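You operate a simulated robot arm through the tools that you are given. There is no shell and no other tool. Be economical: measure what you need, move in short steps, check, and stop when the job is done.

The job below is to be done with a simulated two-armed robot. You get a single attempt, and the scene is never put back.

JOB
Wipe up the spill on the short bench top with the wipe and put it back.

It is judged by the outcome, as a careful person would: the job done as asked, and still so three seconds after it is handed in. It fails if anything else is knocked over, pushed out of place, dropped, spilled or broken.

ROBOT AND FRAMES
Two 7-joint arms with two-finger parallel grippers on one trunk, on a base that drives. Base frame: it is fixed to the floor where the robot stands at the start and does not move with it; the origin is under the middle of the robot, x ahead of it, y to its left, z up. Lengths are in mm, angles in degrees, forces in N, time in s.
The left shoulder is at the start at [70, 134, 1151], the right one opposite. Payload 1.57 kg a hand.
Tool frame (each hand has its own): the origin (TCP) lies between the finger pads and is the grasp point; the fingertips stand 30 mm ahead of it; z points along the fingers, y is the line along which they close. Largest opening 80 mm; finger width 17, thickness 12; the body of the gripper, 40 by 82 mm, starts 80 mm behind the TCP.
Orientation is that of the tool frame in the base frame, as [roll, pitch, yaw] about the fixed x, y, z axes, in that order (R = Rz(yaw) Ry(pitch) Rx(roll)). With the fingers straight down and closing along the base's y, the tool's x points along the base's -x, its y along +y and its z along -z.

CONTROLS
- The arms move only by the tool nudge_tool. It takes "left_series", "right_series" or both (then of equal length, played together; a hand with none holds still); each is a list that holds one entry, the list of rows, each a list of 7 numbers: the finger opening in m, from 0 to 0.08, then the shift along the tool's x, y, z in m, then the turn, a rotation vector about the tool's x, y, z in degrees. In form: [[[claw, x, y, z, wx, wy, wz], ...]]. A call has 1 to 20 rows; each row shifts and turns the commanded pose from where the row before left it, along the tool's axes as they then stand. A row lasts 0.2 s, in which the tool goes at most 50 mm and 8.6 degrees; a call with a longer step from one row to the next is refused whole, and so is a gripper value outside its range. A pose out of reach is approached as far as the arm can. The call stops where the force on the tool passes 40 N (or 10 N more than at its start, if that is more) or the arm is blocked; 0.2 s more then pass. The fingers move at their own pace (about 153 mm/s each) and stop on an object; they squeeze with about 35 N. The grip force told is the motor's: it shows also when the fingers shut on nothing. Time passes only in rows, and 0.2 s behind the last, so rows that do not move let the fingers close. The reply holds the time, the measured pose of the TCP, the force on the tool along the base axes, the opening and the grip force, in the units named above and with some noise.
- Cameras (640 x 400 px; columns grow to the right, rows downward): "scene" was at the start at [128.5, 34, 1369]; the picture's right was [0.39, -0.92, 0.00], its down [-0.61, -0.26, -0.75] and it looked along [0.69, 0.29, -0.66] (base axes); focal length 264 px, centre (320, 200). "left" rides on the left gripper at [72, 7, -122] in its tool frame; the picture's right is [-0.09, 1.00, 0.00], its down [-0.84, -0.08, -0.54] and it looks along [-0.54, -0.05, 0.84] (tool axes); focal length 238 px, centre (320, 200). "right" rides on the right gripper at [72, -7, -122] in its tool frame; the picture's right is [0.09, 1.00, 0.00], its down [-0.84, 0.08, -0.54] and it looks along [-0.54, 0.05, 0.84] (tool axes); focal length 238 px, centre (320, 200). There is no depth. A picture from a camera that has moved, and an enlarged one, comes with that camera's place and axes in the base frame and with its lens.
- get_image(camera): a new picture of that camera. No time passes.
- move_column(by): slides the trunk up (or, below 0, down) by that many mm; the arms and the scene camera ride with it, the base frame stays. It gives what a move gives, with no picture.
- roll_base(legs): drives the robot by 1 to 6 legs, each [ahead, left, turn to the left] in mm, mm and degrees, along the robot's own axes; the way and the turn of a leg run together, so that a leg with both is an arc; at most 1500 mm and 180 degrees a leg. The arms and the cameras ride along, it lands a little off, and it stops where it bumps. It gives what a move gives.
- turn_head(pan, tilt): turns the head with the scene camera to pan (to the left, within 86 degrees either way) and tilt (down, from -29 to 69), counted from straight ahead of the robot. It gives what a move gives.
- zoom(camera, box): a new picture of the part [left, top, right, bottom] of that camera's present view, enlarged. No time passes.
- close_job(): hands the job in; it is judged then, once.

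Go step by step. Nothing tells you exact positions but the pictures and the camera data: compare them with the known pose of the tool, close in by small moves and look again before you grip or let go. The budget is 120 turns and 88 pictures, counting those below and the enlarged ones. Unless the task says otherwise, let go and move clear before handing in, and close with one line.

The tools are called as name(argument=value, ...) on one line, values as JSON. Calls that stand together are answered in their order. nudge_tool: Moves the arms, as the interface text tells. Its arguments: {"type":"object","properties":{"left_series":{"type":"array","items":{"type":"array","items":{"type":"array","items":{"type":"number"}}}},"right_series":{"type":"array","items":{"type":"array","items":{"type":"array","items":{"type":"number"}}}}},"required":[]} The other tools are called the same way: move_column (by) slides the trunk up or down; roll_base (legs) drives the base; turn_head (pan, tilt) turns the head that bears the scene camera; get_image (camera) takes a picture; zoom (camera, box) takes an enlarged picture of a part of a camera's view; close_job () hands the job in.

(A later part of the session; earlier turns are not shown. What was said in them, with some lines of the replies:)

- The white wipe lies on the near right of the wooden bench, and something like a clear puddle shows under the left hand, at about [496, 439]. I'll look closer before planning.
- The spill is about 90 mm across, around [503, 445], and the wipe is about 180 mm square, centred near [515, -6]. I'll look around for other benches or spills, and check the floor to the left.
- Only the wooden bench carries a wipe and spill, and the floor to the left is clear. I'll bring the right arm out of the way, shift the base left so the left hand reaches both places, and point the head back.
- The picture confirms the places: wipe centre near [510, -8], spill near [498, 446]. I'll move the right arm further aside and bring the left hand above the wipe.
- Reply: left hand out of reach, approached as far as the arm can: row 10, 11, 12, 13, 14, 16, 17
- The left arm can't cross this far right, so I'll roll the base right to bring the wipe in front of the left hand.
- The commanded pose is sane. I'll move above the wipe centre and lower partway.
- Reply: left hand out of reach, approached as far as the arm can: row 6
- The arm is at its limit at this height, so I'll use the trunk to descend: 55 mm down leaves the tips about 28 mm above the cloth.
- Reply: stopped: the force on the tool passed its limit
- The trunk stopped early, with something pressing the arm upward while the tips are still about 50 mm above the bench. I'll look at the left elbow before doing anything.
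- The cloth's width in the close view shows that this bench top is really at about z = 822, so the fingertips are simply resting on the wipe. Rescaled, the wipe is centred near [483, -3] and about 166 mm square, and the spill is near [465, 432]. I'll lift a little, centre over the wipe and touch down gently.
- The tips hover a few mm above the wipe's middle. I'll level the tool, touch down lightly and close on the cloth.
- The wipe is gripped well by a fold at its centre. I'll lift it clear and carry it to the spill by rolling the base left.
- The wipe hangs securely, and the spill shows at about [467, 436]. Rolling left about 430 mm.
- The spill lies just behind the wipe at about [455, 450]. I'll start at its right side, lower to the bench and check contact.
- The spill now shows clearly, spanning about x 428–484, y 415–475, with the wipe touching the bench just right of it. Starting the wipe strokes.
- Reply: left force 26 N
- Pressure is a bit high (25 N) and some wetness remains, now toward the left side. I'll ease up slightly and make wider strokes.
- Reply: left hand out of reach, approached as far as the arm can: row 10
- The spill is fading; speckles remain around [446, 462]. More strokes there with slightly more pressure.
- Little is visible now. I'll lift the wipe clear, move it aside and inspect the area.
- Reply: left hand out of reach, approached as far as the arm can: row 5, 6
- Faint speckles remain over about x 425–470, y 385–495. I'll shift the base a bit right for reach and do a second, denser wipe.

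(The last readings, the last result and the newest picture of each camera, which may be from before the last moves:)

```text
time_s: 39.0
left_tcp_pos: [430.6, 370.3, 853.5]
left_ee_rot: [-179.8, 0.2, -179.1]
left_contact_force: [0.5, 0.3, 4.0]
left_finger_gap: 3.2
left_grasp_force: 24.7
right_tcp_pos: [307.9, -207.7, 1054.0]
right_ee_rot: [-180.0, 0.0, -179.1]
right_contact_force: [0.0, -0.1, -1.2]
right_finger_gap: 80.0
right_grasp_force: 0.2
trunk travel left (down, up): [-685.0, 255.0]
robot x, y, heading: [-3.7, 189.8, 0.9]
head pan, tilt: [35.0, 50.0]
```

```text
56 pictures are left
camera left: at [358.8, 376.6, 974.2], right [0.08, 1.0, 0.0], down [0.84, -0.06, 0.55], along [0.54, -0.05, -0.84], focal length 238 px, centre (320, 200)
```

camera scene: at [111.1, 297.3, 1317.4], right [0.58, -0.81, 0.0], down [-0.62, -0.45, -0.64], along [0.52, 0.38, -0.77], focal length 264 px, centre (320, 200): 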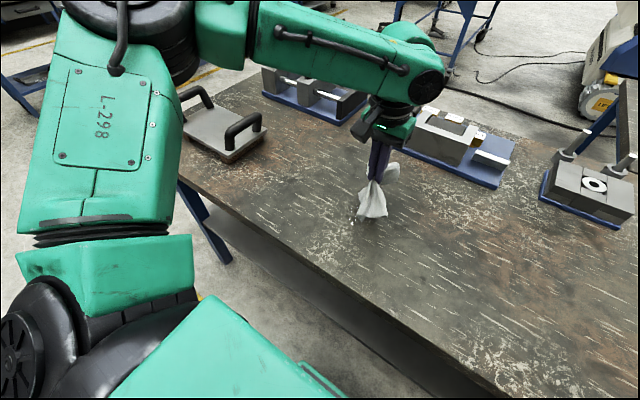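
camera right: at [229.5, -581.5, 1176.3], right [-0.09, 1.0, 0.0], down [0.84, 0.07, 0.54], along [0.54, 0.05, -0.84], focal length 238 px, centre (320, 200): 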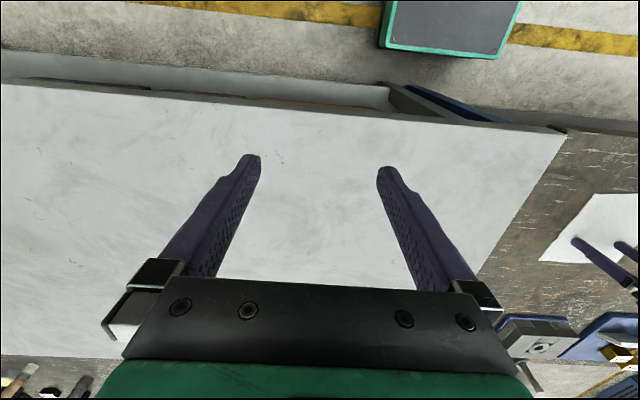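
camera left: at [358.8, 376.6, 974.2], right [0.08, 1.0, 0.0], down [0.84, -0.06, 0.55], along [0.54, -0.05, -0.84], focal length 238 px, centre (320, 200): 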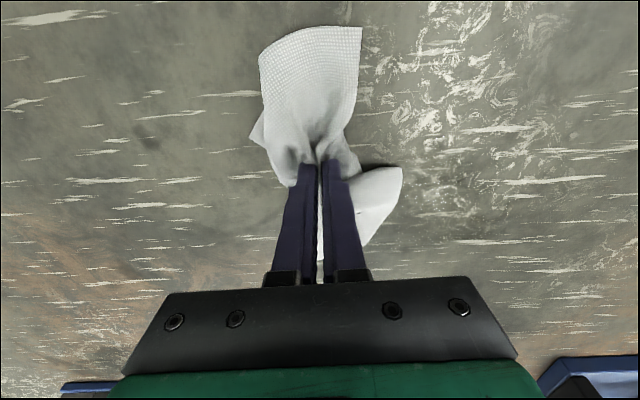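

In gentle contact; now a dense raster over the whole area.

nudge_tool(left_series=[[[0.0, 0.008, 0.032, 0.001, 0, 0, 0], [0.0, 0, 0.032, 0, 0, 0, 0], [0.0, 0, 0.032, 0, 0, 0, 0], [0.0, 0, 0.032, 0, 0, 0, 0], [0.0, -0.016, 0, 0, 0, 0, 0], [0.0, 0, -0.032, 0, 0, 0, 0], [0.0, 0, -0.032, 0, 0, 0, 0], [0.0, 0, -0.032, 0, 0, 0, 0], [0.0, 0, -0.032, 0, 0, 0, 0], [0.0, -0.016, 0, 0, 0, 0, 0], [0.0, 0, 0.032, 0, 0, 0, 0], [0.0, 0, 0.032, 0, 0, 0, 0], [0.0, 0, 0.032, 0, 0, 0, 0], [0.0, 0, 0.032, 0, 0, 0, 0], [0.0, -0.016, 0, 0, 0, 0, 0], [0.0, 0, -0.032, 0, 0, 0, 0], [0.0, 0, -0.032, 0, 0, 0, 0], [0.0, 0, -0.032, 0, 0, 0, 0], [0.0, 0, -0.032, 0, 0, 0, 0]]])

nudge_tool(left_series=[[[0.0, -0.016, 0, 0, 0, 0, 0], [0.0, 0, 0.032, 0, 0, 0, 0], [0.0, 0, 0.032, 0, 0, 0, 0], [0.0, 0, 0.032, 0, 0, 0, 0], [0.0, 0, 0.032, 0, 0, 0, 0], [0.0, 0.024, 0, 0, 0, 0, 0], [0.0, 0, -0.032, 0, 0, 0, 0], [0.0, 0, -0.032, 0, 0, 0, 0], [0.0, 0, -0.032, 0, 0, 0, 0], [0.0, 0.016, 0, 0, 0, 0, 0], [0.0, 0, 0.032, 0, 0, 0, 0], [0.0, 0, 0.032, 0, 0, 0, 0], [0.0, 0, 0.032, 0, 0, 0, 0], [0.0, 0.016, 0, 0, 0, 0, 0], [0.0, 0, -0.032, 0, 0, 0, 0], [0.0, 0, -0.032, 0, 0, 0, 0], [0.0, 0, -0.032, 0, 0, 0, 0], [0.0, 0, -0.032, 0, 0, 0, 0]]])

nudge_tool(left_series=[[[0.0, 0, 0, -0.04, 0, 0, 0], [0.0, 0, 0, -0.04, 0, 0, 0], [0.0, 0, 0, -0.03, 0, 0, 0], [0.0, 0, -0.04, 0, 0, 0, 0], [0.0, 0, -0.04, 0, 0, 0, 0]]])

get_image(camera="left")

zoom(camera="scene", box=[200, 100, 440, 250])

```text
time_s: 43.0
left_tcp_pos: [469.6, 371.2, 851.8]
left_ee_rot: [-179.9, 0.1, -179.2]
left_contact_force: [-0.1, 0.4, 3.5]
left_finger_gap: 3.1
left_grasp_force: 24.2
right_tcp_pos: [307.9, -206.0, 1055.4]
right_ee_rot: [179.9, 0.1, -179.2]
right_contact_force: [0.2, 0.4, 0.0]
right_finger_gap: 80.2
right_grasp_force: 0.0
trunk travel left (down, up): [-685.0, 255.0]
robot x, y, heading: [-4.8, 194.5, 0.8]
head pan, tilt: [35.0, 50.0]
```

```text
time_s: 46.8
left_tcp_pos: [428.7, 370.2, 851.9]
left_ee_rot: [-179.9, 0.2, -179.1]
left_contact_force: [0.6, 4.6, 14.5]
left_finger_gap: 2.9
left_grasp_force: 24.5
right_tcp_pos: [307.0, -207.6, 1055.4]
right_ee_rot: [179.9, 0.2, -179.1]
right_contact_force: [0.0, -0.4, 0.4]
right_finger_gap: 79.8
right_grasp_force: 0.2
trunk travel left (down, up): [-685.0, 255.0]
robot x, y, heading: [-4.5, 191.9, 0.6]
head pan, tilt: [35.0, 50.0]
```

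```text
time_s: 48.0
left_tcp_pos: [432.5, 290.2, 961.5]
left_ee_rot: [-179.8, 0.0, -179.2]
left_contact_force: [0.6, -0.5, 0.5]
left_finger_gap: 3.0
left_grasp_force: 24.1
right_tcp_pos: [308.9, -206.3, 1053.2]
right_ee_rot: [-180.0, -0.1, -179.2]
right_contact_force: [-0.4, -0.6, -0.1]
right_finger_gap: 80.1
right_grasp_force: 0.1
trunk travel left (down, up): [-685.0, 255.0]
robot x, y, heading: [0.5, 189.8, 0.8]
head pan, tilt: [35.0, 50.0]
```

```text
55 pictures are left
camera left: at [361.8, 296.6, 1083.6], right [0.08, 1.0, 0.0], down [0.84, -0.06, 0.54], along [0.54, -0.04, -0.84], focal length 238 px, centre (320, 200)
```

left: 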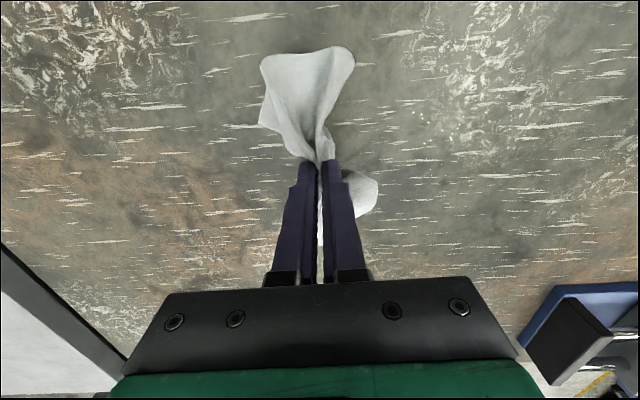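

```text
2.67 times, centred on (320, 175) of scene
camera zoom: at [113.0, 237.4, 1317.3], right [0.58, -0.81, 0.0], down [-0.62, -0.45, -0.64], along [0.52, 0.38, -0.77], focal length 705 px, centre (320, 267)
```

zoom: 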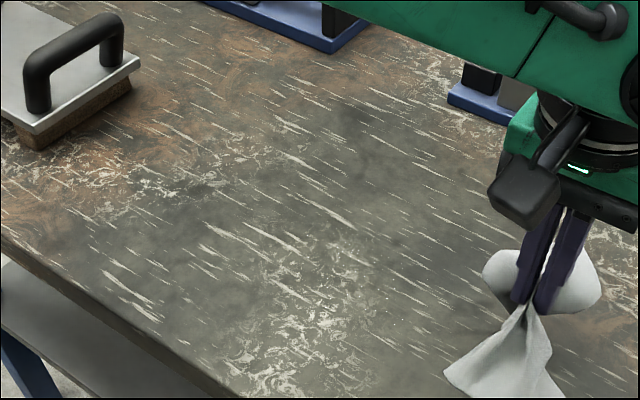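

Nearly all gone; let me zoom in for remaining droplets.

zoom(camera="left", box=[360, 50, 520, 150])

zoom(camera="scene", box=[280, 160, 380, 230])

```text
4.00 times, centred on (440, 100) of left
camera zoom: at [361.8, 296.6, 1083.6], right [0.08, 1.0, 0.0], down [0.84, -0.06, 0.54], along [0.54, -0.04, -0.84], focal length 953 px, centre (-160, 600)
```

zoom: 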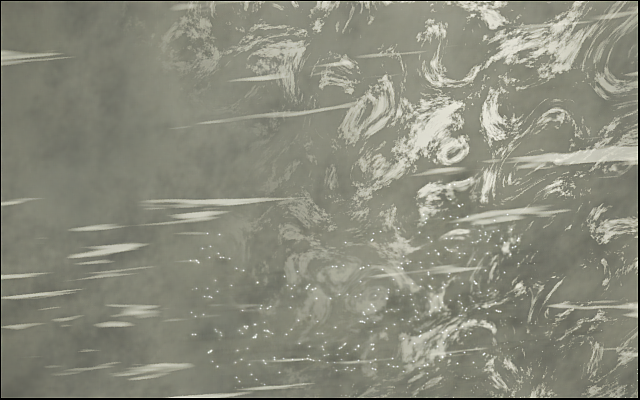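

```text
5.71 times, centred on (330, 195) of scene
camera zoom: at [113.0, 237.4, 1317.3], right [0.58, -0.81, 0.0], down [-0.62, -0.45, -0.64], along [0.52, 0.38, -0.77], focal length 1510 px, centre (263, 229)
```

zoom: 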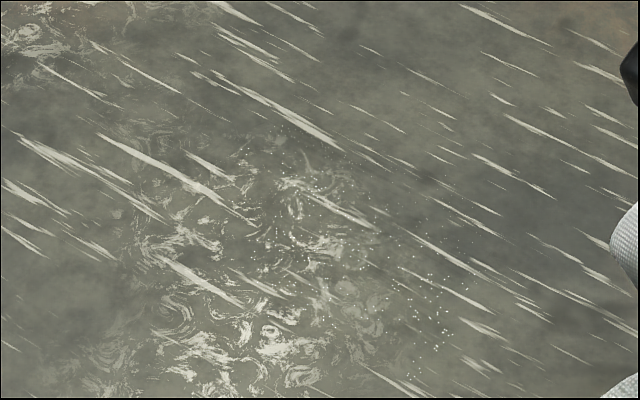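

Tiny droplets remain over x 425–465, y 385–475. One more dense raster over that area.

nudge_tool(left_series=[[[0.0, 0.006, 0.042, 0, 0, 0, 0], [0.0, 0.006, 0.042, 0, 0, 0, 0], [0.0, 0, 0, 0.04, 0, 0, 0], [0.0, 0, 0, 0.04, 0, 0, 0], [0.0, 0, 0, 0.02, 0, 0, 0], [0.0, 0, 0, 0.007, 0, 0, 0], [0.0, 0, 0, 0.003, 0, 0, 0], [0.0, 0, 0.03, 0, 0, 0, 0], [0.0, 0, 0.03, 0, 0, 0, 0], [0.0, 0, 0.03, 0, 0, 0, 0], [0.0, 0, 0.03, 0, 0, 0, 0], [0.0, -0.01, 0, 0, 0, 0, 0], [0.0, 0, -0.03, 0, 0, 0, 0], [0.0, 0, -0.03, 0, 0, 0, 0], [0.0, 0, -0.03, 0, 0, 0, 0], [0.0, 0, -0.03, 0, 0, 0, 0]]])

nudge_tool(left_series=[[[0.0, -0.01, 0, 0, 0, 0, 0], [0.0, 0, 0.03, 0, 0, 0, 0], [0.0, 0, 0.03, 0, 0, 0, 0], [0.0, 0, 0.03, 0, 0, 0, 0], [0.0, 0, 0.03, 0, 0, 0, 0], [0.0, -0.01, 0, 0, 0, 0, 0], [0.0, 0, -0.03, 0, 0, 0, 0], [0.0, 0, -0.03, 0, 0, 0, 0], [0.0, 0, -0.03, 0, 0, 0, 0], [0.0, 0, -0.03, 0, 0, 0, 0], [0.0, -0.01, 0, 0, 0, 0, 0], [0.0, 0, 0.03, 0, 0, 0, 0], [0.0, 0, 0.03, 0, 0, 0, 0], [0.0, 0, 0.03, 0, 0, 0, 0], [0.0, 0, 0.03, 0, 0, 0, 0], [0.0, -0.01, 0, 0, 0, 0, 0], [0.0, 0, -0.03, 0, 0, 0, 0], [0.0, 0, -0.03, 0, 0, 0, 0], [0.0, 0, -0.03, 0, 0, 0, 0], [0.0, 0, -0.03, 0, 0, 0, 0]]])

nudge_tool(left_series=[[[0.0, 0, 0.0, -0.04, 0, 0, 0], [0.0, 0, 0, -0.04, 0, 0, 0], [0.0, 0, 0, -0.03, 0, 0, 0], [0.0, 0.01, -0.04, 0, 0, 0, 0], [0.0, 0.01, -0.04, 0, 0, 0, 0]]])

zoom(camera="left", box=[340, 30, 540, 155])

zoom(camera="scene", box=[280, 160, 380, 230])

```text
time_s: 51.4
left_tcp_pos: [427.0, 372.0, 853.5]
left_ee_rot: [-179.9, 0.1, -179.2]
left_contact_force: [-0.2, 3.5, 8.1]
left_finger_gap: 3.1
left_grasp_force: 24.2
right_tcp_pos: [307.4, -206.5, 1054.5]
right_ee_rot: [179.9, 0.1, -179.2]
right_contact_force: [0.1, -0.4, 0.5]
right_finger_gap: 80.0
right_grasp_force: 0.1
trunk travel left (down, up): [-685.0, 255.0]
robot x, y, heading: [1.8, 190.7, 0.6]
head pan, tilt: [35.0, 50.0]
```

```text
time_s: 55.6
left_tcp_pos: [466.1, 375.4, 852.6]
left_ee_rot: [-179.8, 0.2, -179.2]
left_contact_force: [0.0, 4.4, 13.0]
left_finger_gap: 3.0
left_grasp_force: 24.7
right_tcp_pos: [307.4, -207.0, 1054.8]
right_ee_rot: [179.9, 0.1, -179.2]
right_contact_force: [-0.8, 0.4, -0.8]
right_finger_gap: 79.9
right_grasp_force: 0.1
trunk travel left (down, up): [-685.0, 255.0]
robot x, y, heading: [-2.0, 192.7, 0.8]
head pan, tilt: [35.0, 50.0]
```

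```text
time_s: 56.8
left_tcp_pos: [450.3, 294.4, 962.6]
left_ee_rot: [-179.9, 0.2, -179.3]
left_contact_force: [0.1, -0.3, 0.7]
left_finger_gap: 3.2
left_grasp_force: 24.2
right_tcp_pos: [308.2, -207.1, 1054.2]
right_ee_rot: [-180.0, -0.2, -179.2]
right_contact_force: [-0.7, 0.0, -0.3]
right_finger_gap: 80.0
right_grasp_force: 0.0
trunk travel left (down, up): [-685.0, 255.0]
robot x, y, heading: [-2.0, 191.7, 1.0]
head pan, tilt: [35.0, 50.0]
```

```text
3.20 times, centred on (440, 92) of left
camera zoom: at [378.8, 301.3, 1084.3], right [0.08, 1.0, 0.0], down [0.84, -0.06, 0.54], along [0.54, -0.04, -0.84], focal length 763 px, centre (-64, 544)
```

zoom: 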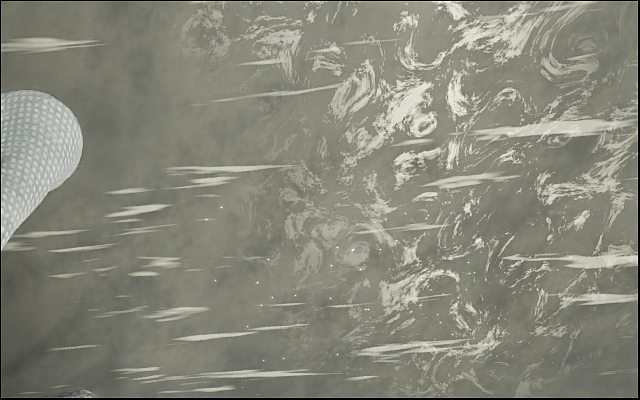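

```text
5.71 times, centred on (330, 195) of scene
camera zoom: at [112.6, 237.6, 1317.3], right [0.58, -0.81, 0.0], down [-0.62, -0.45, -0.64], along [0.52, 0.38, -0.77], focal length 1510 px, centre (263, 229)
```

zoom: 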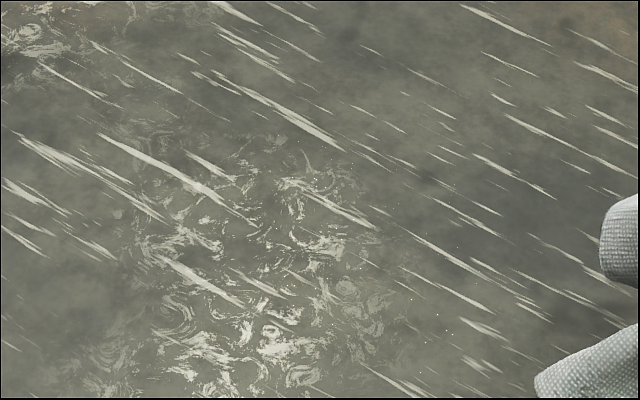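

Practically clean; only a few specks remain. A last pass covering x 430–490.

nudge_tool(left_series=[[[0.0, 0.01, 0.042, 0, 0, 0, 0], [0.0, 0.01, 0.036, 0, 0, 0, 0], [0.0, 0, 0, 0.04, 0, 0, 0], [0.0, 0, 0, 0.04, 0, 0, 0], [0.0, 0, 0, 0.02, 0, 0, 0], [0.0, 0, 0, 0.008, 0, 0, 0], [0.0, 0, 0, 0.003, 0, 0, 0], [0.0, 0, 0.036, 0, 0, 0, 0], [0.0, 0, 0.036, 0, 0, 0, 0], [0.0, 0, 0.036, 0, 0, 0, 0], [0.0, -0.012, 0, 0, 0, 0, 0], [0.0, 0, -0.036, 0, 0, 0, 0], [0.0, 0, -0.036, 0, 0, 0, 0], [0.0, 0, -0.036, 0, 0, 0, 0], [0.0, -0.012, 0, 0, 0, 0, 0], [0.0, 0, 0.036, 0, 0, 0, 0], [0.0, 0, 0.036, 0, 0, 0, 0], [0.0, 0, 0.036, 0, 0, 0, 0]]])

nudge_tool(left_series=[[[0.0, -0.012, 0, 0, 0, 0, 0], [0.0, 0, -0.036, 0, 0, 0, 0], [0.0, 0, -0.036, 0, 0, 0, 0], [0.0, 0, -0.036, 0, 0, 0, 0], [0.0, -0.012, 0, 0, 0, 0, 0], [0.0, 0, 0.036, 0, 0, 0, 0], [0.0, 0, 0.036, 0, 0, 0, 0], [0.0, 0, 0.036, 0, 0, 0, 0], [0.0, -0.01, 0, 0, 0, 0, 0], [0.0, 0, -0.036, 0, 0, 0, 0], [0.0, 0, -0.036, 0, 0, 0, 0], [0.0, 0, -0.036, 0, 0, 0, 0]]])

nudge_tool(left_series=[[[0.0, 0, 0.0, -0.04, 0, 0, 0], [0.0, 0, 0, -0.04, 0, 0, 0], [0.0, 0, 0, -0.03, 0, 0, 0], [0.0, 0.01, -0.04, 0, 0, 0, 0], [0.0, 0.01, -0.04, 0, 0, 0, 0]]])

zoom(camera="left", box=[340, 30, 540, 155])

get_image(camera="scene")

```text
time_s: 60.6
left_tcp_pos: [446.1, 478.3, 852.0]
left_ee_rot: [-179.9, 0.2, -179.3]
left_contact_force: [1.5, -5.1, 16.2]
left_finger_gap: 3.0
left_grasp_force: 24.2
right_tcp_pos: [306.8, -207.1, 1054.9]
right_ee_rot: [179.9, 0.1, -179.4]
right_contact_force: [-0.5, 1.1, 0.5]
right_finger_gap: 80.0
right_grasp_force: 0.1
trunk travel left (down, up): [-685.0, 255.0]
robot x, y, heading: [-4.2, 191.3, 0.8]
head pan, tilt: [35.0, 50.0]
```

```text
time_s: 63.2
left_tcp_pos: [485.4, 373.7, 853.0]
left_ee_rot: [-179.9, 0.4, -179.3]
left_contact_force: [0.2, 5.8, 18.5]
left_finger_gap: 3.2
left_grasp_force: 24.3
right_tcp_pos: [306.3, -206.7, 1055.3]
right_ee_rot: [-180.0, 0.1, -179.2]
right_contact_force: [0.0, -0.2, -0.5]
right_finger_gap: 80.1
right_grasp_force: 0.0
trunk travel left (down, up): [-685.0, 255.0]
robot x, y, heading: [0.4, 189.2, 0.9]
head pan, tilt: [35.0, 50.0]
```

```text
time_s: 64.4
left_tcp_pos: [467.5, 295.7, 962.0]
left_ee_rot: [-179.9, 0.1, -179.2]
left_contact_force: [-0.4, 0.4, 0.1]
left_finger_gap: 3.4
left_grasp_force: 24.9
right_tcp_pos: [308.4, -206.4, 1054.6]
right_ee_rot: [-180.0, -0.1, -179.2]
right_contact_force: [-0.4, 0.4, 0.2]
right_finger_gap: 80.1
right_grasp_force: 0.1
trunk travel left (down, up): [-685.0, 255.0]
robot x, y, heading: [2.2, 193.9, 0.8]
head pan, tilt: [35.0, 50.0]
```

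```text
3.20 times, centred on (440, 92) of left
camera zoom: at [396.8, 301.3, 1084.2], right [0.08, 1.0, 0.0], down [0.84, -0.06, 0.54], along [0.54, -0.04, -0.84], focal length 763 px, centre (-64, 544)
```

zoom: 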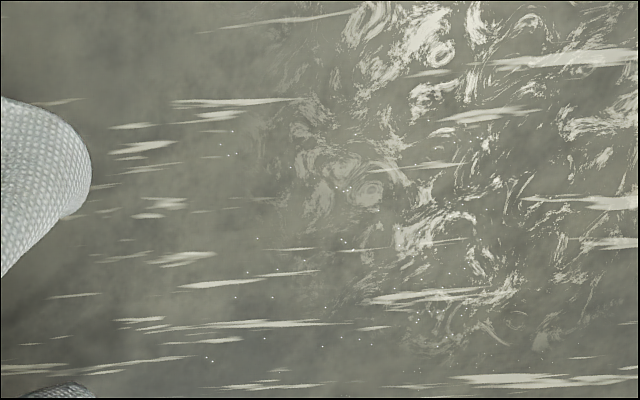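

```text
48 pictures are left
camera scene: at [112.5, 237.4, 1317.4], right [0.58, -0.81, 0.0], down [-0.62, -0.45, -0.64], along [0.52, 0.38, -0.77], focal length 264 px, centre (320, 200)
```

scene: 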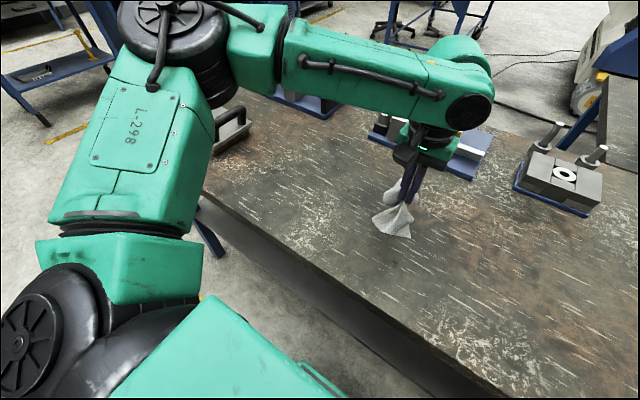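

A few specks remain, now spread toward x 430–505, y 385–495. One more broad raster including the far side.

nudge_tool(left_series=[[[0.0, -0.02, 0.042, 0, 0, 0, 0], [0.0, -0.018, 0.036, 0, 0, 0, 0], [0.0, 0, 0, 0.04, 0, 0, 0], [0.0, 0, 0, 0.04, 0, 0, 0], [0.0, 0, 0, 0.02, 0, 0, 0], [0.0, 0, 0, 0.008, 0, 0, 0], [0.0, 0, 0, 0.002, 0, 0, 0], [0.0, 0, 0.04, 0, 0, 0, 0], [0.0, 0, 0.04, 0, 0, 0, 0], [0.0, 0, 0.045, 0, 0, 0, 0], [0.0, 0.014, 0, 0, 0, 0, 0], [0.0, 0, -0.04, 0, 0, 0, 0], [0.0, 0, -0.04, 0, 0, 0, 0], [0.0, 0, -0.045, 0, 0, 0, 0], [0.0, 0.014, 0, 0, 0, 0, 0], [0.0, 0, 0.04, 0, 0, 0, 0], [0.0, 0, 0.04, 0, 0, 0, 0], [0.0, 0, 0.045, 0, 0, 0, 0]]])

nudge_tool(left_series=[[[0.0, 0.012, 0, 0.0005, 0, 0, 0], [0.0, 0, -0.04, 0, 0, 0, 0], [0.0, 0, -0.04, 0, 0, 0, 0], [0.0, 0, -0.045, 0, 0, 0, 0], [0.0, 0.012, 0, 0, 0, 0, 0], [0.0, 0, 0.04, 0, 0, 0, 0], [0.0, 0, 0.04, 0, 0, 0, 0], [0.0, 0, 0.045, 0, 0, 0, 0], [0.0, 0.012, 0, 0, 0, 0, 0], [0.0, 0, -0.04, 0, 0, 0, 0], [0.0, 0, -0.04, 0, 0, 0, 0], [0.0, 0, -0.045, 0, 0, 0, 0], [0.0, 0.012, 0, 0, 0, 0, 0], [0.0, 0, 0.04, 0, 0, 0, 0], [0.0, 0, 0.04, 0, 0, 0, 0], [0.0, 0, 0.045, 0, 0, 0, 0], [0.0, -0.006, 0, 0, 0, 0, 0], [0.0, 0, -0.04, 0, 0, 0, 0], [0.0, 0, -0.04, 0, 0, 0, 0], [0.0, 0, -0.045, 0, 0, 0, 0]]])

nudge_tool(left_series=[[[0.0, 0, 0.0, -0.04, 0, 0, 0], [0.0, 0, 0, -0.04, 0, 0, 0], [0.0, 0, 0, -0.03, 0, 0, 0], [0.0, 0, -0.04, 0, 0, 0, 0], [0.0, 0, -0.04, 0, 0, 0, 0]]])

zoom(camera="left", box=[340, 50, 560, 190])

zoom(camera="scene", box=[260, 130, 420, 230])

```text
time_s: 68.2
left_tcp_pos: [473.5, 494.5, 852.0]
left_ee_rot: [-179.9, 0.5, -179.4]
left_contact_force: [-1.2, -7.0, 26.1]
left_finger_gap: 3.3
left_grasp_force: 24.0
right_tcp_pos: [304.9, -209.0, 1055.3]
right_ee_rot: [179.8, 0.2, -179.3]
right_contact_force: [-0.3, 0.7, 0.0]
right_finger_gap: 80.2
right_grasp_force: 0.0
trunk travel left (down, up): [-685.0, 255.0]
robot x, y, heading: [-4.2, 191.3, 0.8]
head pan, tilt: [35.0, 50.0]
```

```text
time_s: 68.7
left_tcp_pos: [463.9, 487.1, 851.4]
left_ee_rot: [179.7, 0.8, -179.2]
left_contact_force: [-4.0, 0.9, 15.8]
left_finger_gap: 3.2
left_grasp_force: 23.8
right_tcp_pos: [306.4, -206.4, 1055.2]
right_ee_rot: [180.0, 0.1, -179.2]
right_contact_force: [-0.5, -0.4, 1.1]
right_finger_gap: 80.1
right_grasp_force: 0.0
trunk travel left (down, up): [-685.0, 255.0]
robot x, y, heading: [-5.2, 189.8, 0.6]
head pan, tilt: [35.0, 50.0]
stopped in row 2 (left hand): the force on the tool passed its limit (the readings are from after the stop); the commanded pose is now the measured one
```

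```text
time_s: 69.9
left_tcp_pos: [464.4, 404.9, 960.3]
left_ee_rot: [179.8, 0.4, -179.2]
left_contact_force: [0.0, -0.4, 0.2]
left_finger_gap: 3.2
left_grasp_force: 24.3
right_tcp_pos: [309.1, -208.0, 1054.2]
right_ee_rot: [179.8, 0.0, -179.2]
right_contact_force: [1.3, -0.4, -0.9]
right_finger_gap: 79.8
right_grasp_force: 0.1
trunk travel left (down, up): [-685.0, 255.0]
robot x, y, heading: [-0.1, 190.5, 0.8]
head pan, tilt: [35.0, 50.0]
```

```text
2.86 times, centred on (450, 120) of left
camera zoom: at [392.7, 410.0, 1081.3], right [0.08, 1.0, 0.01], down [0.83, -0.07, 0.55], along [0.55, -0.04, -0.84], focal length 681 px, centre (-51, 429)
```

zoom: 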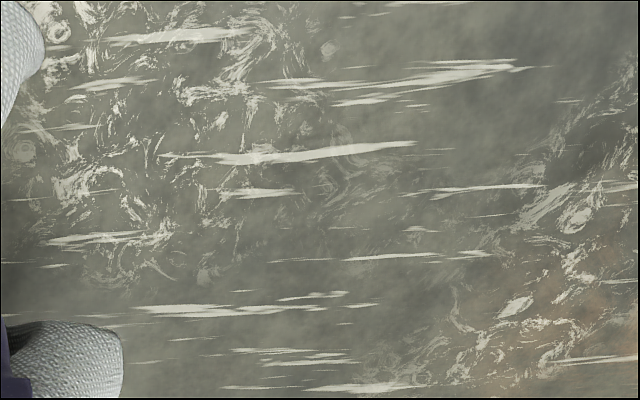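

```text
4.00 times, centred on (340, 180) of scene
camera zoom: at [112.3, 236.4, 1317.4], right [0.59, -0.81, 0.0], down [-0.62, -0.45, -0.64], along [0.52, 0.38, -0.77], focal length 1057 px, centre (240, 280)
```

zoom: 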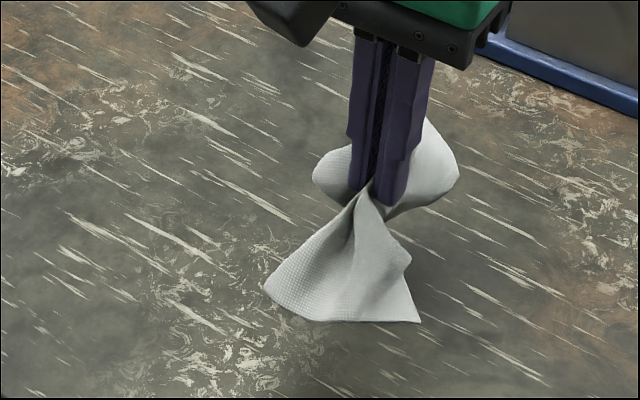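

That pass stopped on pressure, but no harm was done and the visible parts look clean. I'll move the wipe aside to view the rest.

nudge_tool(left_series=[[[0.0, 0, -0.04, 0, 0, 0, 0], [0.0, 0, -0.04, 0, 0, 0, 0], [0.0, 0, -0.03, 0, 0, 0, 0]]])

zoom(camera="left", box=[340, 40, 540, 165])

zoom(camera="scene", box=[280, 150, 400, 230])

```text
time_s: 70.7
left_tcp_pos: [467.3, 298.2, 961.9]
left_ee_rot: [179.7, 0.4, -179.1]
left_contact_force: [0.7, -0.1, 0.0]
left_finger_gap: 3.2
left_grasp_force: 24.0
right_tcp_pos: [310.7, -206.0, 1054.4]
right_ee_rot: [-180.0, -0.1, -179.1]
right_contact_force: [0.2, 0.3, 0.9]
right_finger_gap: 80.1
right_grasp_force: 0.0
trunk travel left (down, up): [-685.0, 255.0]
robot x, y, heading: [-2.5, 191.6, 0.9]
head pan, tilt: [35.0, 50.0]
```

```text
3.20 times, centred on (440, 102) of left
camera zoom: at [396.1, 302.6, 1082.7], right [0.08, 1.0, 0.0], down [0.83, -0.07, 0.55], along [0.55, -0.04, -0.84], focal length 763 px, centre (-64, 512)
```

zoom: 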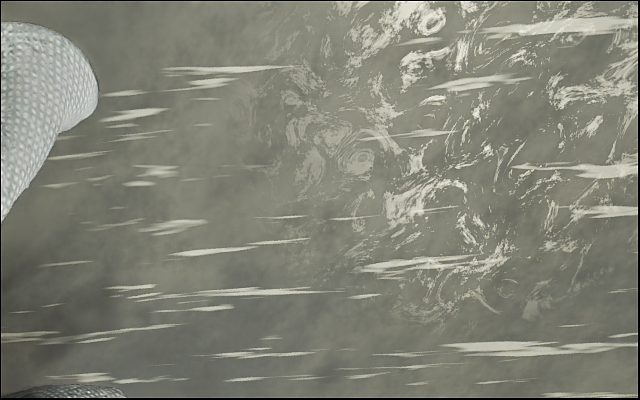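

```text
5.00 times, centred on (340, 190) of scene
camera zoom: at [113.0, 239.0, 1317.3], right [0.59, -0.81, 0.0], down [-0.62, -0.45, -0.64], along [0.52, 0.38, -0.77], focal length 1321 px, centre (220, 250)
```

zoom: 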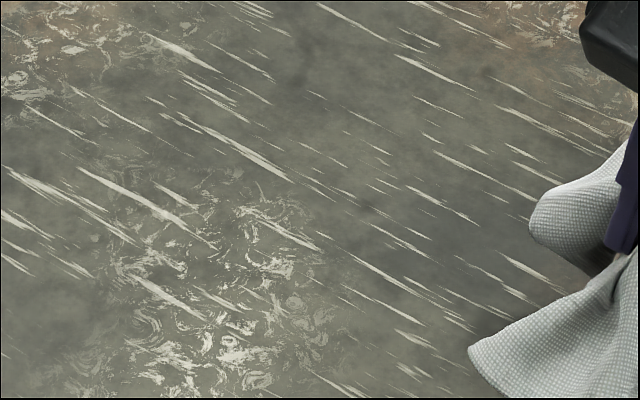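

The bench is clean. Now I'll carry the wipe back to its original place at about [486, -4].

roll_base(legs=[[0, -295, -1.0]])

get_image(camera="left")

get_image(camera="scene")

```text
time_s: 72.7
left_tcp_pos: [470.4, -1.9, 961.8]
left_ee_rot: [179.8, 0.5, 179.8]
left_contact_force: [-0.2, -0.2, -0.3]
left_finger_gap: 3.3
left_grasp_force: 24.6
right_tcp_pos: [302.1, -500.8, 1054.5]
right_ee_rot: [-180.0, 0.0, 179.7]
right_contact_force: [-0.7, 0.6, 1.1]
right_finger_gap: 80.0
right_grasp_force: 0.0
trunk travel left (down, up): [-685.0, 255.0]
robot x, y, heading: [-2.0, -99.3, -0.1]
head pan, tilt: [35.0, 50.0]
```

```text
43 pictures are left
camera left: at [398.8, 5.9, 1082.9], right [0.1, 1.0, 0.0], down [0.83, -0.08, 0.55], along [0.55, -0.05, -0.84], focal length 238 px, centre (320, 200)
```

left: 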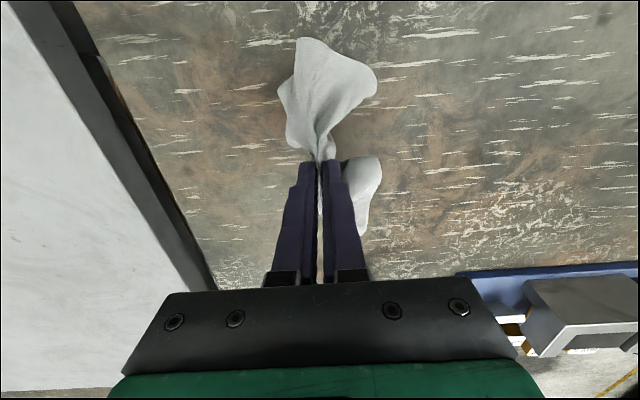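

```text
42 pictures are left
camera scene: at [114.2, -52.4, 1317.3], right [0.57, -0.82, 0.0], down [-0.63, -0.44, -0.64], along [0.53, 0.37, -0.77], focal length 264 px, centre (320, 200)
```

scene: 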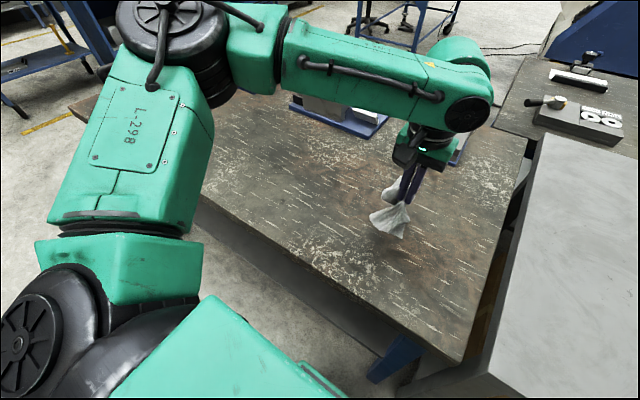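

The wipe is over its spot. I'll shift the base for easier reach, then lower it into place.

roll_base(legs=[[0, -70, 0]])

nudge_tool(left_series=[[[0.0, -0.007, 0.035, 0, 0, 0, 0], [0.0, -0.008, 0.034, 0, 0, 0, 0], [0.0, 0, 0, 0.03, 0, 0, 0], [0.0, 0, 0, 0.03, 0, 0, 0], [0.0, 0, 0, 0.03, 0, 0, 0], [0.0, 0, 0, 0.015, 0, 0, 0], [0.0, 0, 0, 0.003, 0, 0, 0]]])

get_image(camera="left")

```text
time_s: 73.7
left_tcp_pos: [469.7, -70.0, 960.8]
left_ee_rot: [179.9, 0.3, 179.8]
left_contact_force: [0.7, 0.7, -0.4]
left_finger_gap: 3.1
left_grasp_force: 24.1
right_tcp_pos: [300.6, -569.5, 1056.4]
right_ee_rot: [-179.8, 0.0, 179.8]
right_contact_force: [-0.5, 0.4, -0.3]
right_finger_gap: 79.7
right_grasp_force: 0.1
trunk travel left (down, up): [-685.0, 255.0]
robot x, y, heading: [-0.2, -166.6, -0.3]
head pan, tilt: [35.0, 50.0]
```

```text
time_s: 75.3
left_tcp_pos: [486.2, -2.2, 853.8]
left_ee_rot: [179.8, 0.4, 179.8]
left_contact_force: [-0.7, -0.9, 0.7]
left_finger_gap: 3.1
left_grasp_force: 24.4
right_tcp_pos: [301.6, -569.9, 1054.4]
right_ee_rot: [180.0, 0.0, 179.7]
right_contact_force: [0.3, -0.5, -0.8]
right_finger_gap: 79.8
right_grasp_force: 0.0
trunk travel left (down, up): [-685.0, 255.0]
robot x, y, heading: [-2.3, -167.4, -0.4]
head pan, tilt: [35.0, 50.0]
```

```text
41 pictures are left
camera left: at [413.9, 5.6, 975.7], right [0.1, 1.0, 0.0], down [0.83, -0.08, 0.55], along [0.55, -0.05, -0.84], focal length 238 px, centre (320, 200)
```

left: 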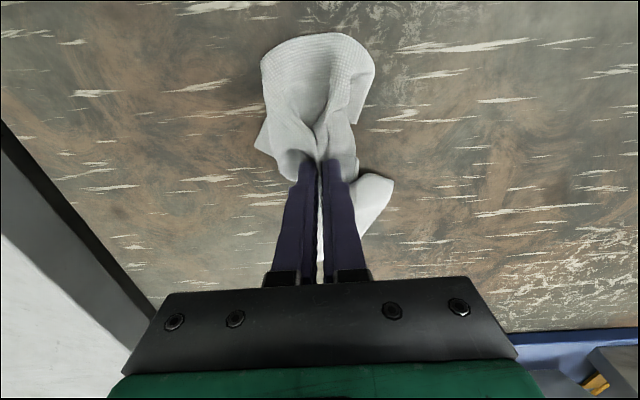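

In place and just touching; I'll open the fingers slowly along the bench so the fold spreads, then look.

nudge_tool(left_series=[[[0.01, 0, 0, 0.001, 0, 0, 0], [0.02, 0, 0, 0, 0, 0, 0], [0.03, 0, 0, 0, 0, 0, 0], [0.045, 0, 0, 0, 0, 0, 0], [0.06, 0, 0, 0, 0, 0, 0], [0.08, 0, 0, 0, 0, 0, 0], [0.08, 0, 0, 0, 0, 0, 0]]])

get_image(camera="left")

zoom(camera="scene", box=[290, 130, 450, 250])

```text
time_s: 76.9
left_tcp_pos: [484.4, -1.9, 853.0]
left_ee_rot: [179.9, 0.3, 179.9]
left_contact_force: [-0.1, -0.8, 1.3]
left_finger_gap: 79.6
left_grasp_force: 0.0
right_tcp_pos: [301.6, -571.3, 1054.5]
right_ee_rot: [180.0, 0.1, 179.6]
right_contact_force: [-0.6, 0.0, 0.0]
right_finger_gap: 79.9
right_grasp_force: 0.0
trunk travel left (down, up): [-685.0, 255.0]
robot x, y, heading: [-2.2, -168.8, -0.4]
head pan, tilt: [35.0, 50.0]
```

```text
40 pictures are left
camera left: at [413.9, 5.4, 974.8], right [0.1, 1.0, 0.0], down [0.83, -0.08, 0.55], along [0.55, -0.05, -0.84], focal length 238 px, centre (320, 200)
```

left: 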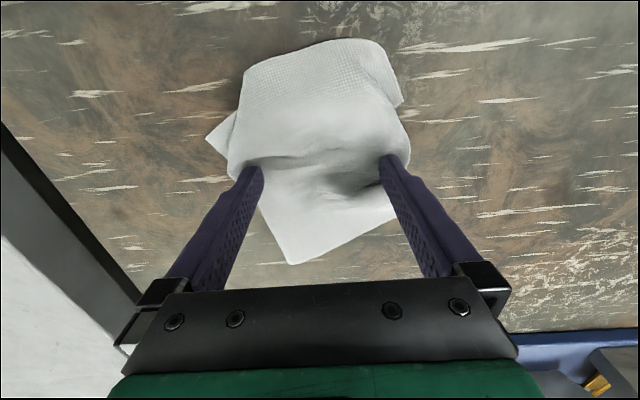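

```text
3.33 times, centred on (370, 190) of scene
camera zoom: at [113.6, -122.7, 1317.4], right [0.57, -0.82, 0.0], down [-0.63, -0.44, -0.64], along [0.53, 0.37, -0.77], focal length 881 px, centre (153, 233)
```

zoom: 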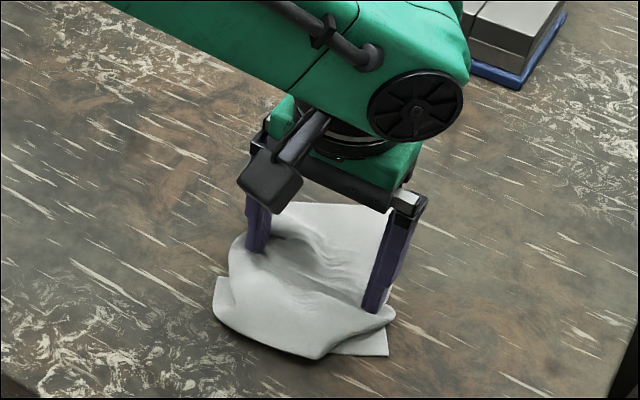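

The wipe spread out fairly flat at its original spot. I'll lift the hand straight up and check it.

nudge_tool(left_series=[[[0.08, 0, 0, -0.02, 0, 0, 0], [0.08, 0, 0, -0.04, 0, 0, 0], [0.08, 0, 0, -0.04, 0, 0, 0], [0.08, 0, 0, -0.04, 0, 0, 0], [0.08, 0.02, 0.04, 0, 0, 0, 0], [0.08, 0.02, 0.04, 0, 0, 0, 0], [0.08, 0.02, 0.04, 0, 0, 0, 0], [0.08, 0.02, 0.04, 0, 0, 0, 0]]])

get_image(camera="left")

get_image(camera="scene")

```text
time_s: 78.7
left_tcp_pos: [405.2, 159.6, 991.4]
left_ee_rot: [179.8, 0.4, 179.6]
left_contact_force: [0.0, -0.5, -0.2]
left_finger_gap: 79.7
left_grasp_force: 0.0
right_tcp_pos: [300.2, -568.9, 1055.8]
right_ee_rot: [-179.9, 0.1, 179.7]
right_contact_force: [-0.3, 0.3, 0.0]
right_finger_gap: 79.9
right_grasp_force: 0.1
trunk travel left (down, up): [-685.0, 255.0]
robot x, y, heading: [-1.7, -167.8, -0.3]
head pan, tilt: [35.0, 50.0]
```

```text
38 pictures are left
camera left: at [333.5, 166.9, 1112.2], right [0.1, 1.0, 0.0], down [0.83, -0.08, 0.55], along [0.55, -0.05, -0.84], focal length 238 px, centre (320, 200)
```

left: 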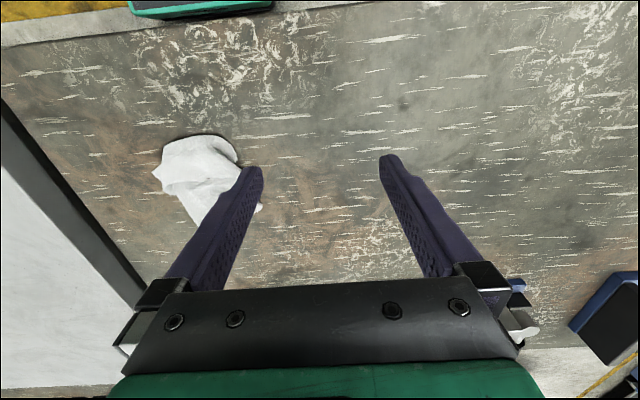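

```text
37 pictures are left
camera scene: at [112.4, -120.1, 1317.4], right [0.57, -0.82, 0.0], down [-0.63, -0.44, -0.64], along [0.53, 0.36, -0.77], focal length 264 px, centre (320, 200)
```

scene: 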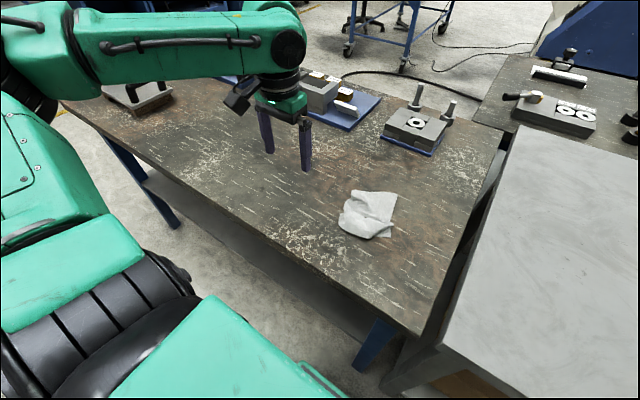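

The wipe rests at about [482, -4], its original place. A last look at the spill area before handing in.

zoom(camera="scene", box=[140, 80, 340, 205])

zoom(camera="left", box=[460, 20, 640, 132])

```text
3.20 times, centred on (240, 142) of scene
camera zoom: at [112.4, -120.1, 1317.4], right [0.57, -0.82, 0.0], down [-0.63, -0.44, -0.64], along [0.53, 0.36, -0.77], focal length 846 px, centre (576, 384)
```

zoom: 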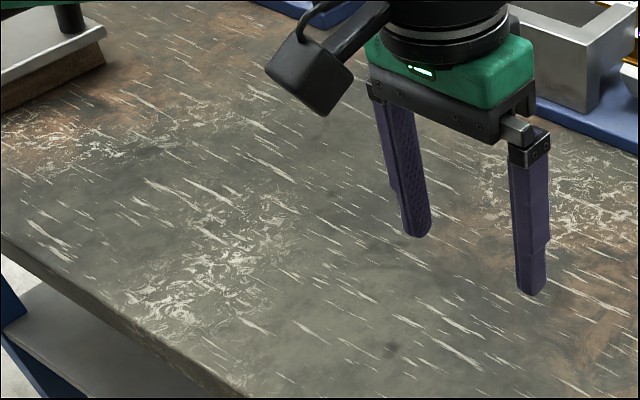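

```text
3.56 times, centred on (550, 76) of left
camera zoom: at [333.5, 166.9, 1112.2], right [0.1, 1.0, 0.0], down [0.83, -0.08, 0.55], along [0.55, -0.05, -0.84], focal length 848 px, centre (-498, 641)
```

zoom: 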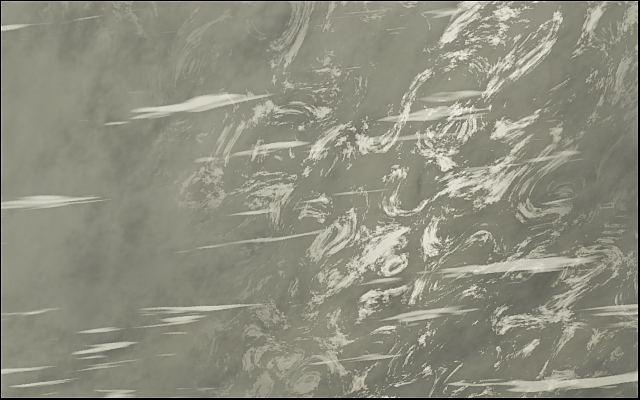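

The bench is clean, the wipe is back in its place, and the hands are clear, so I'm handing the job in.

close_job()

```text
The job is handed in.
```

The spill is wiped up, with no droplets visible in the last pictures. The wipe is back in its original place on the short bench, a little crumpled rather than flat, and nothing else was disturbed.
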